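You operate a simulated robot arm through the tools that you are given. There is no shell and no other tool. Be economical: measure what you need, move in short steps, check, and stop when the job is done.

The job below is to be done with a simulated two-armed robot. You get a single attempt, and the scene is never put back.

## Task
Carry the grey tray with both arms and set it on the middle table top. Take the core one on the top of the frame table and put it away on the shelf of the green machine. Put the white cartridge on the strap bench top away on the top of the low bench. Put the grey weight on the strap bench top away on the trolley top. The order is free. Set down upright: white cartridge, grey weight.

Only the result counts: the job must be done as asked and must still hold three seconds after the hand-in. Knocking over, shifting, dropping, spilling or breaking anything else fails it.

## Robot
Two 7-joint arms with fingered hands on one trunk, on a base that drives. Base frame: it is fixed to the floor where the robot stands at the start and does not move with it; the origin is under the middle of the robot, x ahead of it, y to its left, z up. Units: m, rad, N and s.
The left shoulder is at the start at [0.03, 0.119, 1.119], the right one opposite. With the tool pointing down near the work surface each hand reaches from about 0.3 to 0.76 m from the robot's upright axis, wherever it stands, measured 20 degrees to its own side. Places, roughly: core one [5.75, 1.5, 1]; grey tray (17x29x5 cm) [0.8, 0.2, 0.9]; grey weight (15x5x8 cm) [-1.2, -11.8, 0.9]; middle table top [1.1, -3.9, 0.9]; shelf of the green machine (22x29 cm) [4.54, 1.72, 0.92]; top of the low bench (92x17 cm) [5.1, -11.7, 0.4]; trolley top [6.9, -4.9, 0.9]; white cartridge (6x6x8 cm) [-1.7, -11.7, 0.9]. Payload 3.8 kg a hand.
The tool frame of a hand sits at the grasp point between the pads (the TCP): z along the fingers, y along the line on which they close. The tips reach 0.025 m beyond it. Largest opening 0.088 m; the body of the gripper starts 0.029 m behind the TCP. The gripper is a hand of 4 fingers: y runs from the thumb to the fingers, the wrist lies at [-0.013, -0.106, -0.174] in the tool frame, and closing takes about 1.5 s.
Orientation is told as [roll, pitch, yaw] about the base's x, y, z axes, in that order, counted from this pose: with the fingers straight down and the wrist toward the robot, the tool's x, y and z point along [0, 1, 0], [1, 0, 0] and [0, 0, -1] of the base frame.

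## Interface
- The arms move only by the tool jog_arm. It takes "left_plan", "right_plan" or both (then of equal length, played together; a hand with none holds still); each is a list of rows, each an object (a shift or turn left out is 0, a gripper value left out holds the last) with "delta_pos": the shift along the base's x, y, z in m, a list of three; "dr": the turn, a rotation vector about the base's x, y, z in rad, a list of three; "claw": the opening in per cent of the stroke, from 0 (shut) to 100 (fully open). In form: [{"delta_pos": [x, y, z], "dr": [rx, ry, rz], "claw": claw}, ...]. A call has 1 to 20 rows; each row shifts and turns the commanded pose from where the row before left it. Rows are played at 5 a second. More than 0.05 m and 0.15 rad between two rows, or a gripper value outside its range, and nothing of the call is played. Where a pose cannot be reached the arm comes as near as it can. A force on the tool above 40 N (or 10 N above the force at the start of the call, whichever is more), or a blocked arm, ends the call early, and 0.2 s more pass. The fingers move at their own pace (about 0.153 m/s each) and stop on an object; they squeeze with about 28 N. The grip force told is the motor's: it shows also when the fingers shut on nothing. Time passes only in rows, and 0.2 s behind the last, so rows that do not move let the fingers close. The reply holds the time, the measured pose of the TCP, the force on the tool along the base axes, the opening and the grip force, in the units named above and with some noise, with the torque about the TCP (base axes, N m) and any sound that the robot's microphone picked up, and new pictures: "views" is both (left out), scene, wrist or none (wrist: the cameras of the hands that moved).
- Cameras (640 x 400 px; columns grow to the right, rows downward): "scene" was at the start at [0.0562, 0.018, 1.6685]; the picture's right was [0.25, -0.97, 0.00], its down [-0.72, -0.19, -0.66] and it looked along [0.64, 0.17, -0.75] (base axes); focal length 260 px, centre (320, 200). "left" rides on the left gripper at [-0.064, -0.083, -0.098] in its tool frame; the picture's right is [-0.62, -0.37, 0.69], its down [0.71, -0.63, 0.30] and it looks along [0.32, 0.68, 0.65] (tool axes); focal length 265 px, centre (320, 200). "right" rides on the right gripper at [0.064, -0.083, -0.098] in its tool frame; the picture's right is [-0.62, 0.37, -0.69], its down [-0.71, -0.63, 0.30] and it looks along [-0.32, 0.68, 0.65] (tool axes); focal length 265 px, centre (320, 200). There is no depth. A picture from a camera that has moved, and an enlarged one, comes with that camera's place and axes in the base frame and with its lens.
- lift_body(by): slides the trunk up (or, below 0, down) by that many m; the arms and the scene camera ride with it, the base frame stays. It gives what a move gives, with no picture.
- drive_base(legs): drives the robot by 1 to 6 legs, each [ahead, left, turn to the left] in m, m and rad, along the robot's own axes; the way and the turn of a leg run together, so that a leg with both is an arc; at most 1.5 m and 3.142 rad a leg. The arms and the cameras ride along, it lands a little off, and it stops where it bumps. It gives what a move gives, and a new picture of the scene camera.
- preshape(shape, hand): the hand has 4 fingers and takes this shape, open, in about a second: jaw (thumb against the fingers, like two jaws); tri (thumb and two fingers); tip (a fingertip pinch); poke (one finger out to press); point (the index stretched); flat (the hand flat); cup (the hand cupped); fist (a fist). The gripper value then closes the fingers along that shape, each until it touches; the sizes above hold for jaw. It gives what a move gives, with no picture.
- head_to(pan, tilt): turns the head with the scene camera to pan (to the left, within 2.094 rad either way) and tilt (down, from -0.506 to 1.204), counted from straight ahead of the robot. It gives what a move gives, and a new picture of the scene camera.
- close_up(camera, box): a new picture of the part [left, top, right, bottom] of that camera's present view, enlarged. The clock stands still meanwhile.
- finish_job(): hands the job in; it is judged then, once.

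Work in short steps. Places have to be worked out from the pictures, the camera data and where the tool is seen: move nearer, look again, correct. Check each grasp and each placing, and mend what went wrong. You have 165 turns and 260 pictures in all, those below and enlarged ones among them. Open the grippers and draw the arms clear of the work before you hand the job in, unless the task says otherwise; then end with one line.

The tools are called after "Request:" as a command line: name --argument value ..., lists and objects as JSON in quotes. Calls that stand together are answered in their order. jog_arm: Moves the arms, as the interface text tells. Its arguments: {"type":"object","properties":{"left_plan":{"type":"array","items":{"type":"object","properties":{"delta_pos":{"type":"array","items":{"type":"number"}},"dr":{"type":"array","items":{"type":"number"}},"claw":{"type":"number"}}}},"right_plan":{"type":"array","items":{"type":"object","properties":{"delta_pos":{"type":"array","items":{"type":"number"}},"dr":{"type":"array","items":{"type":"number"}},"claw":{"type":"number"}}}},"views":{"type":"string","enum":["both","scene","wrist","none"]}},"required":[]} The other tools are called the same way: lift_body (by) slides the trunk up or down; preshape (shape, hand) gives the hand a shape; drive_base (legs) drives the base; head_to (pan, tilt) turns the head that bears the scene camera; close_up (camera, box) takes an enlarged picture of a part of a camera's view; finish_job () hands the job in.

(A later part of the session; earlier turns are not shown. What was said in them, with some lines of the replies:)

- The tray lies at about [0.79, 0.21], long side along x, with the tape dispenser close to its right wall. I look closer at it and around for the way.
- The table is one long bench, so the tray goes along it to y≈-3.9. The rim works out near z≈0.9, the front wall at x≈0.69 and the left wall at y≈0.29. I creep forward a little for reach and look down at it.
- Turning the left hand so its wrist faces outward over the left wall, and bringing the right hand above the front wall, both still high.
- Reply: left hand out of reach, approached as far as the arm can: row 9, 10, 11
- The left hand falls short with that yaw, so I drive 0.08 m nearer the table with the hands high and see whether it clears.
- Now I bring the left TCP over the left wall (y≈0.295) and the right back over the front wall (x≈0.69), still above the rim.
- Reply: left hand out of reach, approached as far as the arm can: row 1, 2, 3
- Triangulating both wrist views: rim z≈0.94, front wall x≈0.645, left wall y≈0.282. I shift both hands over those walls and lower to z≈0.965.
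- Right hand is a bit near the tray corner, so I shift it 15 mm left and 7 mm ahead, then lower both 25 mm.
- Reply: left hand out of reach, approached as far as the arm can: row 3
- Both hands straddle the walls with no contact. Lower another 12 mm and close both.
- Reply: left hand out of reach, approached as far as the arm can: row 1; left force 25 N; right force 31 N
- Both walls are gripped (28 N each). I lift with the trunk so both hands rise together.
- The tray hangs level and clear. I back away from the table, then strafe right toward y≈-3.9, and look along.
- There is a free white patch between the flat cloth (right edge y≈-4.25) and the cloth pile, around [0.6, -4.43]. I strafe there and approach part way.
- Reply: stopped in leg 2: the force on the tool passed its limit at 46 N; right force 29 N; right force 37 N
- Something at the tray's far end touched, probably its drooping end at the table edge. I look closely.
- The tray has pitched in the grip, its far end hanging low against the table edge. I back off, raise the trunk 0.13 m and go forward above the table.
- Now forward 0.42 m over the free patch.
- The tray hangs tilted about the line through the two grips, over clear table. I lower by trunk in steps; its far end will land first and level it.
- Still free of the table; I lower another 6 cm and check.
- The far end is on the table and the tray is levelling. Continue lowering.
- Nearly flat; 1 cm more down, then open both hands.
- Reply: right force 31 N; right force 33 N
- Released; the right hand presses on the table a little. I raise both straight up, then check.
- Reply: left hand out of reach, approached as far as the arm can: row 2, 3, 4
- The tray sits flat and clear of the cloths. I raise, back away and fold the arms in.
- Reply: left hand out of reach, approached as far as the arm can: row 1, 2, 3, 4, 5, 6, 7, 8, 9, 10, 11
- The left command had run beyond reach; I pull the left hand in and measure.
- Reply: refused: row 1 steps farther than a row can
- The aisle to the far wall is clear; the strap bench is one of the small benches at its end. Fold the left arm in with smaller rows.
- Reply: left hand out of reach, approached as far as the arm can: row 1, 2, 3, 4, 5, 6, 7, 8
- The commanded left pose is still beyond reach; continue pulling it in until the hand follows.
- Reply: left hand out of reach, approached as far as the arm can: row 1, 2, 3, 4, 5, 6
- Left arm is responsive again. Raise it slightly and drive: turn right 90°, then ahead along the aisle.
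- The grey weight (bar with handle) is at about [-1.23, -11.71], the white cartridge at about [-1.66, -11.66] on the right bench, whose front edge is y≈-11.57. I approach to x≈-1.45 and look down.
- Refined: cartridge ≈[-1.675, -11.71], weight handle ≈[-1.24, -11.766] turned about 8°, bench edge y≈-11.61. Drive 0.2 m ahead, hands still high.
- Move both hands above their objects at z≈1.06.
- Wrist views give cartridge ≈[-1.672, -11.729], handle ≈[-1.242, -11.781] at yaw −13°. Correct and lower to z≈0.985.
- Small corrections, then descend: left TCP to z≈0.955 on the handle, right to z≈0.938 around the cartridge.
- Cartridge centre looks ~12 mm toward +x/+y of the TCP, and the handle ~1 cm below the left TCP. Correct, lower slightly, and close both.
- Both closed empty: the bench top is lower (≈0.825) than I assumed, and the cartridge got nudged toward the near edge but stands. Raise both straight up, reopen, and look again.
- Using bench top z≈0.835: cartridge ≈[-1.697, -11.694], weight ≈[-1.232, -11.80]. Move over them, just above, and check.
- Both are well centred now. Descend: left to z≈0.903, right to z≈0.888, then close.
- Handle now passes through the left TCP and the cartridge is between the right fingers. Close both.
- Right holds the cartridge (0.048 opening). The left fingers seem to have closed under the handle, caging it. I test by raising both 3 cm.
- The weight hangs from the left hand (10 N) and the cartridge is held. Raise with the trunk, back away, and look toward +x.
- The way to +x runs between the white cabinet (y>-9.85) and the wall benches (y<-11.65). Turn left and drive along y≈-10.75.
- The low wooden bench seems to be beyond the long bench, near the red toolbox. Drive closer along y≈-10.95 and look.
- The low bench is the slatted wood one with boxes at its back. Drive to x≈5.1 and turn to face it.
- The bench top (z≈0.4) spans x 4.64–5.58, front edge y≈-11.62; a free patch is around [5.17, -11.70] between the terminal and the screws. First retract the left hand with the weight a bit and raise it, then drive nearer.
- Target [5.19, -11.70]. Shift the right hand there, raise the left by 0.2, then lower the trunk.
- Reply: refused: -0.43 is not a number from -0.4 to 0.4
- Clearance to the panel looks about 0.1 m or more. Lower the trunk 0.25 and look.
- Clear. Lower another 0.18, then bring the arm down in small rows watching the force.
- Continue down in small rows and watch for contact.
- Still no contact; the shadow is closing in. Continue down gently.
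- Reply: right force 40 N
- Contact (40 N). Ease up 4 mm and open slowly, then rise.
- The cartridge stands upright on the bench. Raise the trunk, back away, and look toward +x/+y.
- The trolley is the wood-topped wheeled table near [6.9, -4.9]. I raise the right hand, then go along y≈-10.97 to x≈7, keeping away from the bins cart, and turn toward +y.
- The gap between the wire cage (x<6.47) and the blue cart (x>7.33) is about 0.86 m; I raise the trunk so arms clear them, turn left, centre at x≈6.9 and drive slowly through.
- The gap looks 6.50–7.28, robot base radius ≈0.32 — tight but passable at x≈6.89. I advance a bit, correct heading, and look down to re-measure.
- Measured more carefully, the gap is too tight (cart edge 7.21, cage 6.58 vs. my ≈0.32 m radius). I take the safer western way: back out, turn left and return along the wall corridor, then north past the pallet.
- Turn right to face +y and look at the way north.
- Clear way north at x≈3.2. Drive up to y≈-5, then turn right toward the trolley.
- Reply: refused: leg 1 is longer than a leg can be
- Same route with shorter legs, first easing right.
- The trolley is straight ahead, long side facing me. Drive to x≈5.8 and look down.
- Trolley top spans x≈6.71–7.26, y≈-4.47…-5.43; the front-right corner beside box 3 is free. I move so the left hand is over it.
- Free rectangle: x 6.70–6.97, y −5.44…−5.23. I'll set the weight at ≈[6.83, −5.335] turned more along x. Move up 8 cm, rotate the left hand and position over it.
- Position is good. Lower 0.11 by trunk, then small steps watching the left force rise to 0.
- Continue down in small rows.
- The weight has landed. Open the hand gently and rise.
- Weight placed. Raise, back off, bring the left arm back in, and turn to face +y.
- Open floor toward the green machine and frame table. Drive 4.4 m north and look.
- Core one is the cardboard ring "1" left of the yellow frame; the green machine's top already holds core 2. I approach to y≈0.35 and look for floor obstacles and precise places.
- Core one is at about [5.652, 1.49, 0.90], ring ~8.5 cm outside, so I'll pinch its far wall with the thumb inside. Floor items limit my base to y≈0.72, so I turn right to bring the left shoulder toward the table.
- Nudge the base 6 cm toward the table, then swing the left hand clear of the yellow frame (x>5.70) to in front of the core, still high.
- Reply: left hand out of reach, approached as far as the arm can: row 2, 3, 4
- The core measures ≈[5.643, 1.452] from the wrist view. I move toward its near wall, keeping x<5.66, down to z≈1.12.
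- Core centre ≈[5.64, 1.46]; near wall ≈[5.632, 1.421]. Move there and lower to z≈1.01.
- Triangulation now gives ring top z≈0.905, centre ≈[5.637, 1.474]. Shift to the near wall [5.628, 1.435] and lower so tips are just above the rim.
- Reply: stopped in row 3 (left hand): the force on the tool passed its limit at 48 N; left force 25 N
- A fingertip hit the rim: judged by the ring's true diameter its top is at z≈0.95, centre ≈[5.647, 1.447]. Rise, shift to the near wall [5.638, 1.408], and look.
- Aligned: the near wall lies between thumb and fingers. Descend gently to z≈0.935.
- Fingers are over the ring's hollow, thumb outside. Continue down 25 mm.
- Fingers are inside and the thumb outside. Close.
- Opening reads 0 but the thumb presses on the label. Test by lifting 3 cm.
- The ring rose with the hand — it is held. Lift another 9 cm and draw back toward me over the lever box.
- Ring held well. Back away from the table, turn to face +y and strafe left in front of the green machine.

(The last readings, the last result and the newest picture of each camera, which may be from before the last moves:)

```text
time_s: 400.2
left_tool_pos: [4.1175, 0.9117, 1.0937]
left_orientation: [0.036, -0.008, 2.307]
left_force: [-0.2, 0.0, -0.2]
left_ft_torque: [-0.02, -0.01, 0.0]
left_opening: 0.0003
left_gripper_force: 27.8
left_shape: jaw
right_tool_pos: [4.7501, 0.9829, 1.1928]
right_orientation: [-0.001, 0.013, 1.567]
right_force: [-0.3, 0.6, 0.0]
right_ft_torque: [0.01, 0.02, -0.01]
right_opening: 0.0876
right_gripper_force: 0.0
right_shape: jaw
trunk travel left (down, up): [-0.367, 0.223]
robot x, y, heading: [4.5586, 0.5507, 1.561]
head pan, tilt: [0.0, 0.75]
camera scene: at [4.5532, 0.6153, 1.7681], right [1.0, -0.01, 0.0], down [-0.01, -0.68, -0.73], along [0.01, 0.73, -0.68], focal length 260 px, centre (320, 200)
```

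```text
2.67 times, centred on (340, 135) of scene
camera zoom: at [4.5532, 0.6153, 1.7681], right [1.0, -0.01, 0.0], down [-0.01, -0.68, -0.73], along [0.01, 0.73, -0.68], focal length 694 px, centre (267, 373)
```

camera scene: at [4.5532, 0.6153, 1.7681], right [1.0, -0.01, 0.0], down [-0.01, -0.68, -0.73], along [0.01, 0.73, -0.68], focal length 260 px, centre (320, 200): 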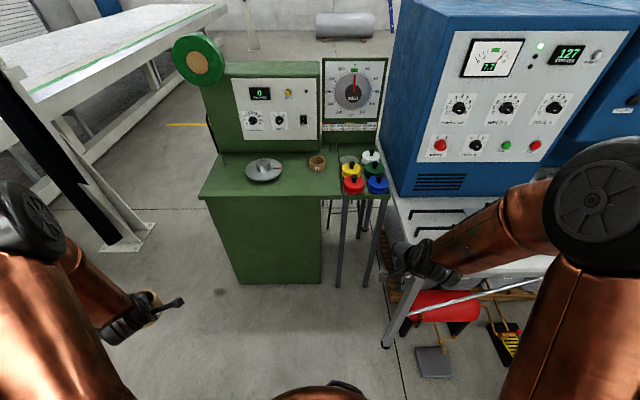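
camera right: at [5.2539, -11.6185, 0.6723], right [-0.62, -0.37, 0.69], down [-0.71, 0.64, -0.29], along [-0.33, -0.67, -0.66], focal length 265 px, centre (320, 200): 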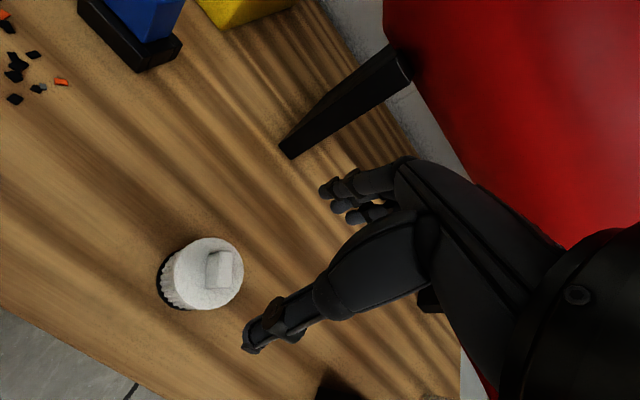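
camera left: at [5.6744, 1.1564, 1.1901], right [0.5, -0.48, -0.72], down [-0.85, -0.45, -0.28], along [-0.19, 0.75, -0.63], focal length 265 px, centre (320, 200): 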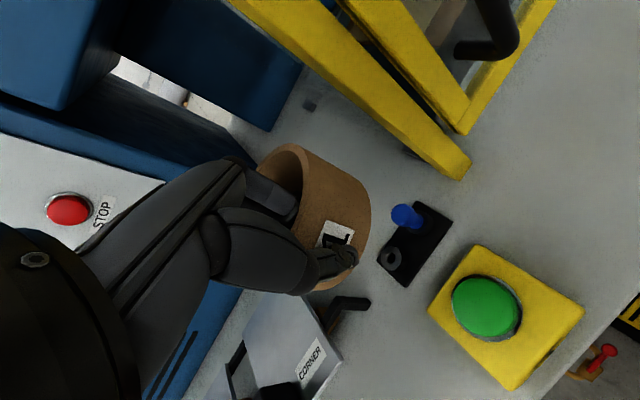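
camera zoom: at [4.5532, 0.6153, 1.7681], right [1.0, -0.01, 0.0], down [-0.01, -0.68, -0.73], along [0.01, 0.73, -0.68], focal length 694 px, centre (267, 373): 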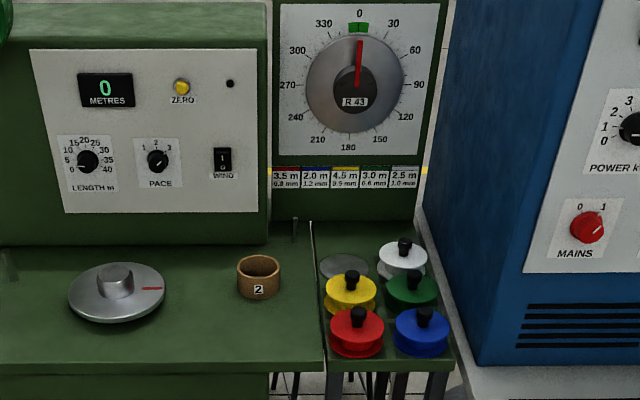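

The shelf spot in front-left of core 2 at ≈[4.49, 1.64] is free (shelf z≈0.90, front edge y≈1.57). First bring the left hand to the middle and yaw to 1.57, then drive 0.45 m ahead.

Request:
jog_arm --left_plan '[{"delta_pos": [0.042, 0.01, 0.006], "dr": [0, 0, -0.147]}, {"delta_pos": [0.042, 0.01, 0.006], "dr": [0, 0, -0.147]}, {"delta_pos": [0.042, 0.01, 0.006], "dr": [0, 0, -0.147]}, {"delta_pos": [0.042, 0.01, 0.006], "dr": [0, 0, -0.147]}, {"delta_pos": [0.042, 0.01, 0.006], "dr": [0, 0, -0.147]}, {"delta_pos": [0.042, 0.01, 0.006]}, {"delta_pos": [0.042, 0.01, 0.006]}, {"delta_pos": [0.042, 0.01, 0.006]}, {"delta_pos": [0.035, 0.01, 0.006]}]' --views "wrist"

Request:
drive_base --legs '[[0.45, 0, 0.01]]'

```text
time_s: 402.2
left_tool_pos: [4.4899, 1.0015, 1.1455]
left_orientation: [0.038, -0.008, 1.573]
left_force: [-0.4, 0.5, -1.0]
left_ft_torque: [-0.05, 0.01, -0.03]
left_opening: 0.0002
left_gripper_force: 28.4
left_shape: jaw
right_tool_pos: [4.7538, 0.9845, 1.1928]
right_orientation: [0.001, 0.014, 1.568]
right_force: [-0.6, 0.4, 0.6]
right_ft_torque: [0.0, 0.01, -0.02]
right_opening: 0.0878
right_gripper_force: 0.0
right_shape: jaw
trunk travel left (down, up): [-0.367, 0.223]
robot x, y, heading: [4.5504, 0.5517, 1.559]
head pan, tilt: [0.0, 0.75]
camera left: at [4.5588, 0.9163, 1.2424], right [0.59, -0.36, -0.72], down [-0.72, -0.63, -0.28], along [-0.35, 0.69, -0.63], focal length 265 px, centre (320, 200)
```

left: 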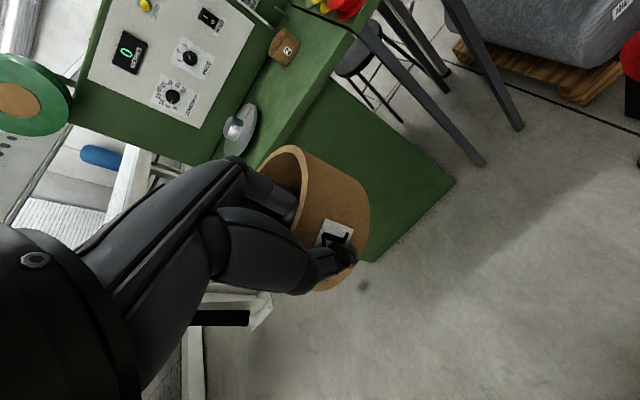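

```text
time_s: 405.0
left_tool_pos: [4.486, 1.452, 1.1453]
left_orientation: [0.036, -0.009, 1.584]
left_force: [0.7, -0.7, -0.4]
left_ft_torque: [-0.02, 0.0, -0.01]
left_opening: 0.0
left_gripper_force: 27.8
left_shape: jaw
right_tool_pos: [4.7491, 1.4366, 1.1924]
right_orientation: [0.0, 0.015, 1.576]
right_force: [0.0, -0.7, -0.6]
right_ft_torque: [0.04, -0.01, -0.01]
right_opening: 0.0876
right_gripper_force: 0.0
right_shape: jaw
trunk travel left (down, up): [-0.367, 0.223]
robot x, y, heading: [4.5554, 1.0067, 1.575]
head pan, tilt: [0.0, 0.75]
camera scene: at [4.5544, 1.0677, 1.7681], right [1.0, 0.0, 0.0], down [0.0, -0.68, -0.73], along [0.0, 0.73, -0.68], focal length 260 px, centre (320, 200)
```

scene: 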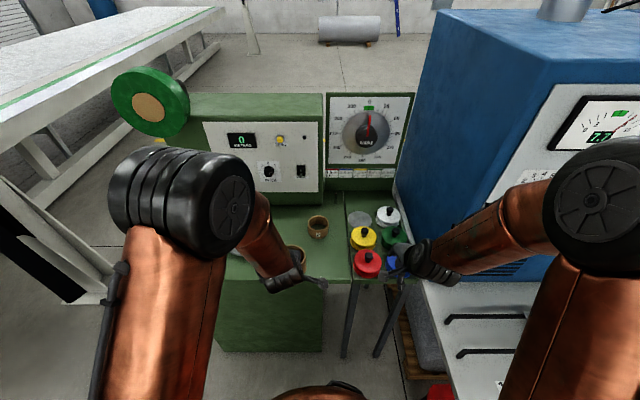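

Move the left hand ahead 0.1 and down to z≈1.06, then check relative to core 2.

Request:
jog_arm --left_plan '[{"delta_pos": [0, 0.033, -0.025]}, {"delta_pos": [0, 0.033, -0.025]}, {"delta_pos": [0, 0.034, -0.03]}]' --views "both"

Request:
close_up --camera "scene" --box '[200, 170, 420, 320]'

```text
time_s: 405.8
left_tool_pos: [4.4863, 1.5532, 1.0653]
left_orientation: [0.036, -0.008, 1.583]
left_force: [0.4, -0.3, -0.7]
left_ft_torque: [-0.05, 0.0, 0.0]
left_opening: 0.0002
left_gripper_force: 27.7
left_shape: jaw
right_tool_pos: [4.7484, 1.4385, 1.1934]
right_orientation: [0.0, 0.015, 1.577]
right_force: [-0.6, 0.2, 0.3]
right_ft_torque: [-0.07, -0.02, 0.02]
right_opening: 0.0877
right_gripper_force: 0.0
right_shape: jaw
trunk travel left (down, up): [-0.367, 0.223]
robot x, y, heading: [4.5557, 1.0055, 1.57]
head pan, tilt: [0.0, 0.75]
camera scene: at [4.5545, 1.0691, 1.7681], right [1.0, 0.0, 0.0], down [0.0, -0.68, -0.73], along [0.0, 0.73, -0.68], focal length 260 px, centre (320, 200)
camera left: at [4.5541, 1.4696, 1.1613], right [0.6, -0.36, -0.72], down [-0.72, -0.64, -0.28], along [-0.36, 0.68, -0.64], focal length 265 px, centre (320, 200)
```

scene: 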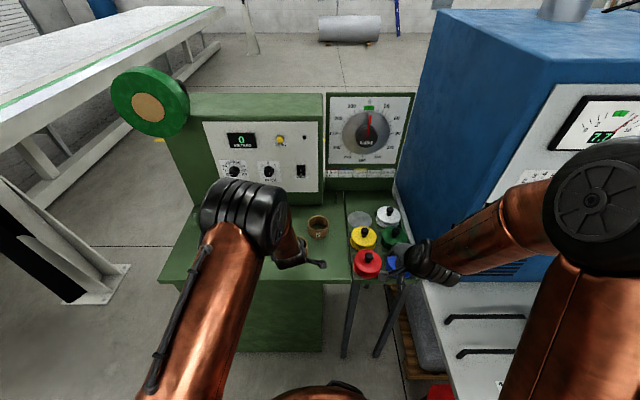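
left: 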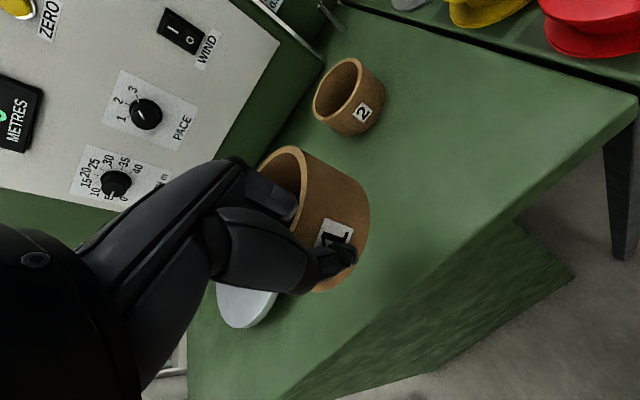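

```text
2.67 times, centred on (310, 245) of scene
camera zoom: at [4.5545, 1.0691, 1.7681], right [1.0, 0.0, 0.0], down [0.0, -0.68, -0.73], along [0.0, 0.73, -0.68], focal length 694 px, centre (347, 80)
```

zoom: 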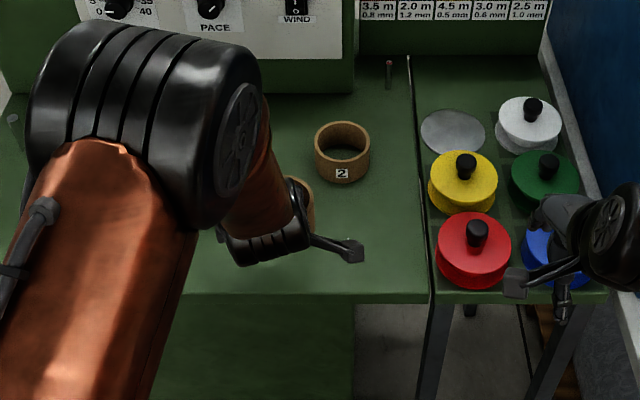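

Core 2 is at ≈[4.543, 1.80], front edge y≈1.565; I place core one at ≈[4.50, 1.665]. Move there at z≈0.985.

Request:
jog_arm --left_plan '[{"delta_pos": [0.007, 0.037, -0.025]}, {"delta_pos": [0.007, 0.037, -0.025]}, {"delta_pos": [0, 0, -0.03]}]' --views "wrist"

```text
time_s: 406.6
left_tool_pos: [4.4976, 1.6267, 0.9875]
left_orientation: [0.037, -0.009, 1.581]
left_force: [0.0, 0.4, -0.5]
left_ft_torque: [-0.02, -0.02, -0.04]
left_opening: 0.0002
left_gripper_force: 28.7
left_shape: jaw
right_tool_pos: [4.7488, 1.4371, 1.1933]
right_orientation: [0.0, 0.013, 1.578]
right_force: [-0.1, -0.3, 0.9]
right_ft_torque: [0.02, 0.01, 0.0]
right_opening: 0.0875
right_gripper_force: 0.0
right_shape: jaw
trunk travel left (down, up): [-0.367, 0.223]
robot x, y, heading: [4.5533, 1.0056, 1.574]
head pan, tilt: [0.0, 0.75]
camera left: at [4.5679, 1.5427, 1.0829], right [0.6, -0.35, -0.72], down [-0.72, -0.64, -0.28], along [-0.36, 0.68, -0.64], focal length 265 px, centre (320, 200)
```

left: 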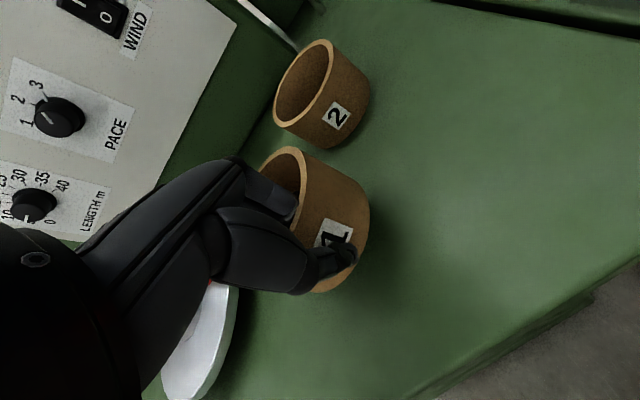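

Clear of both core 2 and the chuck. Lower in small rows until contact.

Request:
jog_arm --left_plan '[{"delta_pos": [0, 0, -0.008]}, {"delta_pos": [0, 0, -0.008]}, {"delta_pos": [0, 0, -0.006]}, {"delta_pos": [0, 0, -0.005]}, {"delta_pos": [0, 0, -0.005]}]' --views "wrist"

```text
time_s: 407.8
left_tool_pos: [4.5, 1.6261, 0.9549]
left_orientation: [0.035, -0.009, 1.584]
left_force: [0.1, 0.2, 0.5]
left_ft_torque: [0.04, 0.01, -0.01]
left_opening: 0.0
left_gripper_force: 27.4
left_shape: jaw
right_tool_pos: [4.7497, 1.4377, 1.1929]
right_orientation: [-0.001, 0.014, 1.576]
right_force: [-0.4, 0.0, 0.3]
right_ft_torque: [0.01, -0.01, 0.02]
right_opening: 0.0876
right_gripper_force: 0.1
right_shape: jaw
trunk travel left (down, up): [-0.367, 0.223]
robot x, y, heading: [4.5564, 1.0094, 1.568]
head pan, tilt: [0.0, 0.75]
camera left: at [4.569, 1.5426, 1.0503], right [0.6, -0.35, -0.72], down [-0.72, -0.64, -0.28], along [-0.36, 0.69, -0.64], focal length 265 px, centre (320, 200)
```

left: 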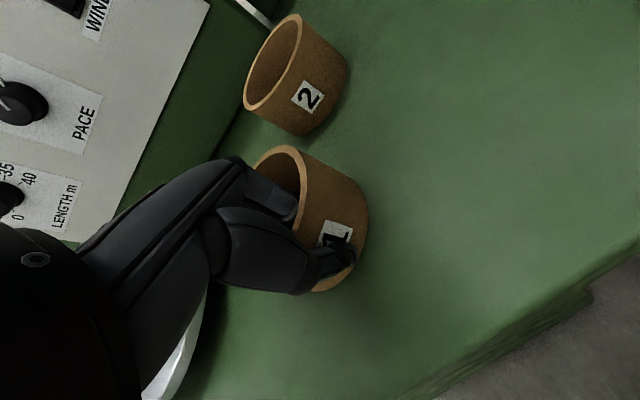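

Request:
jog_arm --left_plan '[{"delta_pos": [0, 0, -0.003]}, {"delta_pos": [0, 0, -0.003]}, {"delta_pos": [0, 0, -0.003]}]' --views "wrist"

```text
time_s: 408.6
left_tool_pos: [4.4996, 1.6272, 0.9516]
left_orientation: [0.036, -0.019, 1.583]
left_force: [0.0, -2.5, 28.7]
left_ft_torque: [-0.08, 0.02, -0.05]
left_opening: 0.0001
left_gripper_force: 28.0
left_shape: jaw
right_tool_pos: [4.7489, 1.4321, 1.1948]
right_orientation: [0.0, 0.013, 1.577]
right_force: [0.2, 0.2, 0.4]
right_ft_torque: [0.05, -0.03, 0.0]
right_opening: 0.0877
right_gripper_force: 0.0
right_shape: jaw
trunk travel left (down, up): [-0.367, 0.223]
robot x, y, heading: [4.5515, 1.0027, 1.572]
head pan, tilt: [0.0, 0.75]
camera left: at [4.5689, 1.5417, 1.0455], right [0.6, -0.35, -0.72], down [-0.72, -0.63, -0.29], along [-0.36, 0.69, -0.63], focal length 265 px, centre (320, 200)
```

left: 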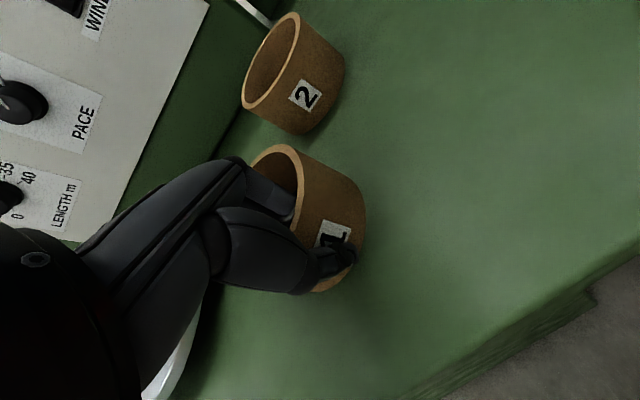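

Contact (29 N). Ease up 4 mm and open to 60 %, so the inner fingers stay clear of the far wall; then check.

Request:
jog_arm --left_plan '[{"delta_pos": [0, 0, 0.004]}, {"claw": 20}, {"claw": 40}, {"claw": 60}, {}, {}]' --views "wrist"

```text
time_s: 410.0
left_tool_pos: [4.5, 1.6258, 0.949]
left_orientation: [0.038, -0.009, 1.583]
left_force: [0.2, -0.1, 0.5]
left_ft_torque: [0.02, -0.01, -0.01]
left_opening: 0.0523
left_gripper_force: 0.0
left_shape: jaw
right_tool_pos: [4.749, 1.4358, 1.1935]
right_orientation: [-0.001, 0.014, 1.578]
right_force: [0.8, 1.1, 0.8]
right_ft_torque: [0.0, 0.02, 0.0]
right_opening: 0.0878
right_gripper_force: 0.1
right_shape: jaw
trunk travel left (down, up): [-0.367, 0.223]
robot x, y, heading: [4.5567, 1.0076, 1.578]
head pan, tilt: [0.0, 0.75]
camera left: at [4.5688, 1.542, 1.0448], right [0.6, -0.36, -0.72], down [-0.72, -0.64, -0.28], along [-0.36, 0.68, -0.64], focal length 265 px, centre (320, 200)
```

left: 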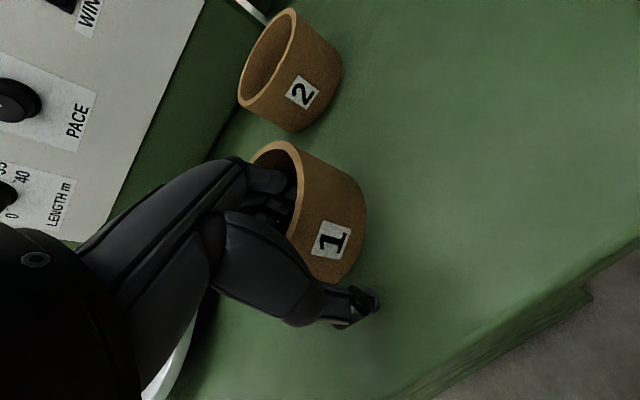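

Released and standing flat. Rise straight up slowly, then check.

Request:
jog_arm --left_plan '[{"delta_pos": [0, 0, 0.015]}, {"delta_pos": [0, 0, 0.02]}, {"delta_pos": [0, 0, 0.03]}, {"delta_pos": [0, 0, 0.04]}, {"delta_pos": [0, 0, 0.04]}]' --views "wrist"

Request:
drive_base --legs '[[-0.7, 0, 0]]'

Request:
close_up --camera "scene" --box '[200, 60, 440, 210]'

```text
time_s: 411.2
left_tool_pos: [4.4989, 1.6251, 1.0942]
left_orientation: [0.037, -0.008, 1.582]
left_force: [0.6, -0.2, 0.9]
left_ft_torque: [0.0, -0.01, 0.0]
left_opening: 0.0523
left_gripper_force: 0.0
left_shape: jaw
right_tool_pos: [4.7498, 1.4361, 1.1928]
right_orientation: [0.0, 0.014, 1.577]
right_force: [0.6, -0.5, 0.6]
right_ft_torque: [-0.02, 0.04, 0.02]
right_opening: 0.0877
right_gripper_force: 0.1
right_shape: jaw
trunk travel left (down, up): [-0.367, 0.223]
robot x, y, heading: [4.5532, 1.006, 1.578]
head pan, tilt: [0.0, 0.75]
camera left: at [4.5678, 1.5411, 1.1907], right [0.6, -0.36, -0.72], down [-0.72, -0.64, -0.28], along [-0.36, 0.68, -0.64], focal length 265 px, centre (320, 200)
```

left: 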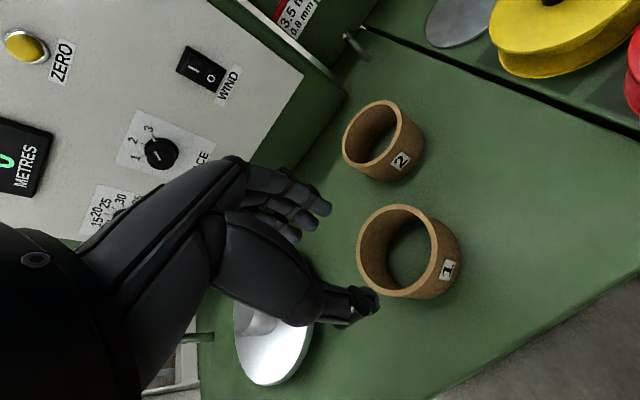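

```text
time_s: 415.1
left_tool_pos: [4.5028, 0.9201, 1.0943]
left_orientation: [0.037, -0.009, 1.567]
left_force: [-0.6, -0.5, 0.2]
left_ft_torque: [0.0, -0.02, 0.01]
left_opening: 0.0522
left_gripper_force: 0.1
left_shape: jaw
right_tool_pos: [4.7506, 0.7276, 1.1932]
right_orientation: [-0.002, 0.015, 1.563]
right_force: [-0.4, 0.2, 0.1]
right_ft_torque: [0.0, -0.01, 0.01]
right_opening: 0.0878
right_gripper_force: 0.0
right_shape: jaw
trunk travel left (down, up): [-0.367, 0.223]
robot x, y, heading: [4.5521, 0.2979, 1.558]
head pan, tilt: [0.0, 0.75]
camera scene: at [4.5514, 0.3611, 1.7682], right [1.0, -0.01, 0.0], down [-0.01, -0.68, -0.73], along [0.01, 0.73, -0.68], focal length 260 px, centre (320, 200)
```

scene: 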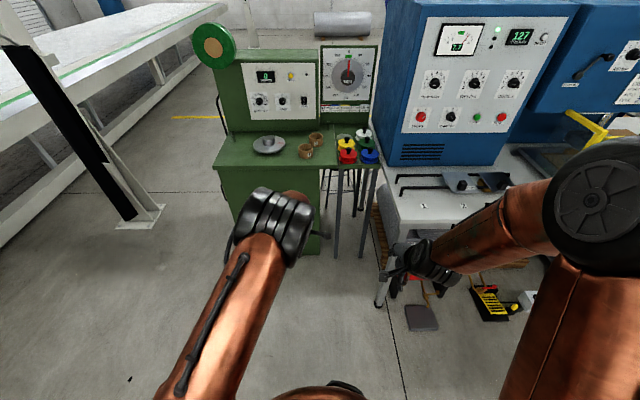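

```text
2.67 times, centred on (320, 135) of scene
camera zoom: at [4.5514, 0.3611, 1.7682], right [1.0, -0.01, 0.0], down [-0.01, -0.68, -0.73], along [0.01, 0.73, -0.68], focal length 694 px, centre (320, 373)
```

zoom: 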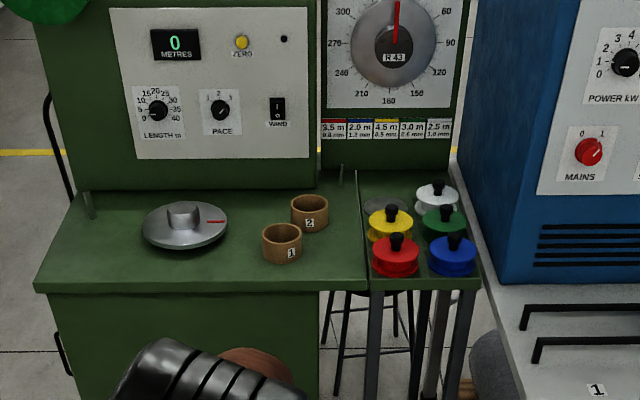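

Core one stands on the shelf in front of core 2, and the tray, cartridge and weight were checked where they were set. Open the left hand fully (clear of everything) and hand in.

Request:
jog_arm --left_plan '[{"claw": 100}, {}, {}]' --views "none"

Request:
finish_job

```text
time_s: 415.9
left_tool_pos: [4.5019, 0.9199, 1.0935]
left_orientation: [0.038, -0.009, 1.567]
left_force: [0.5, -1.4, 0.3]
left_ft_torque: [-0.01, 0.0, -0.03]
left_opening: 0.088
left_gripper_force: 0.0
left_shape: jaw
right_tool_pos: [4.7519, 0.7274, 1.1933]
right_orientation: [0.0, 0.013, 1.562]
right_force: [0.8, 0.1, 0.2]
right_ft_torque: [0.01, -0.03, -0.01]
right_opening: 0.0877
right_gripper_force: 0.1
right_shape: jaw
trunk travel left (down, up): [-0.367, 0.223]
robot x, y, heading: [4.5475, 0.302, 1.552]
head pan, tilt: [0.0, 0.75]
```

```text
The job is handed in.
```

I have handed the job in: the grey tray is on the middle table top, core one is on the green machine's shelf, the white cartridge is upright on the low bench, and the grey weight is upright on the trolley. On the way, the tray's end bumped the table edge and a first missed grasp nudged the cartridge; neither tipped or dropped anything.
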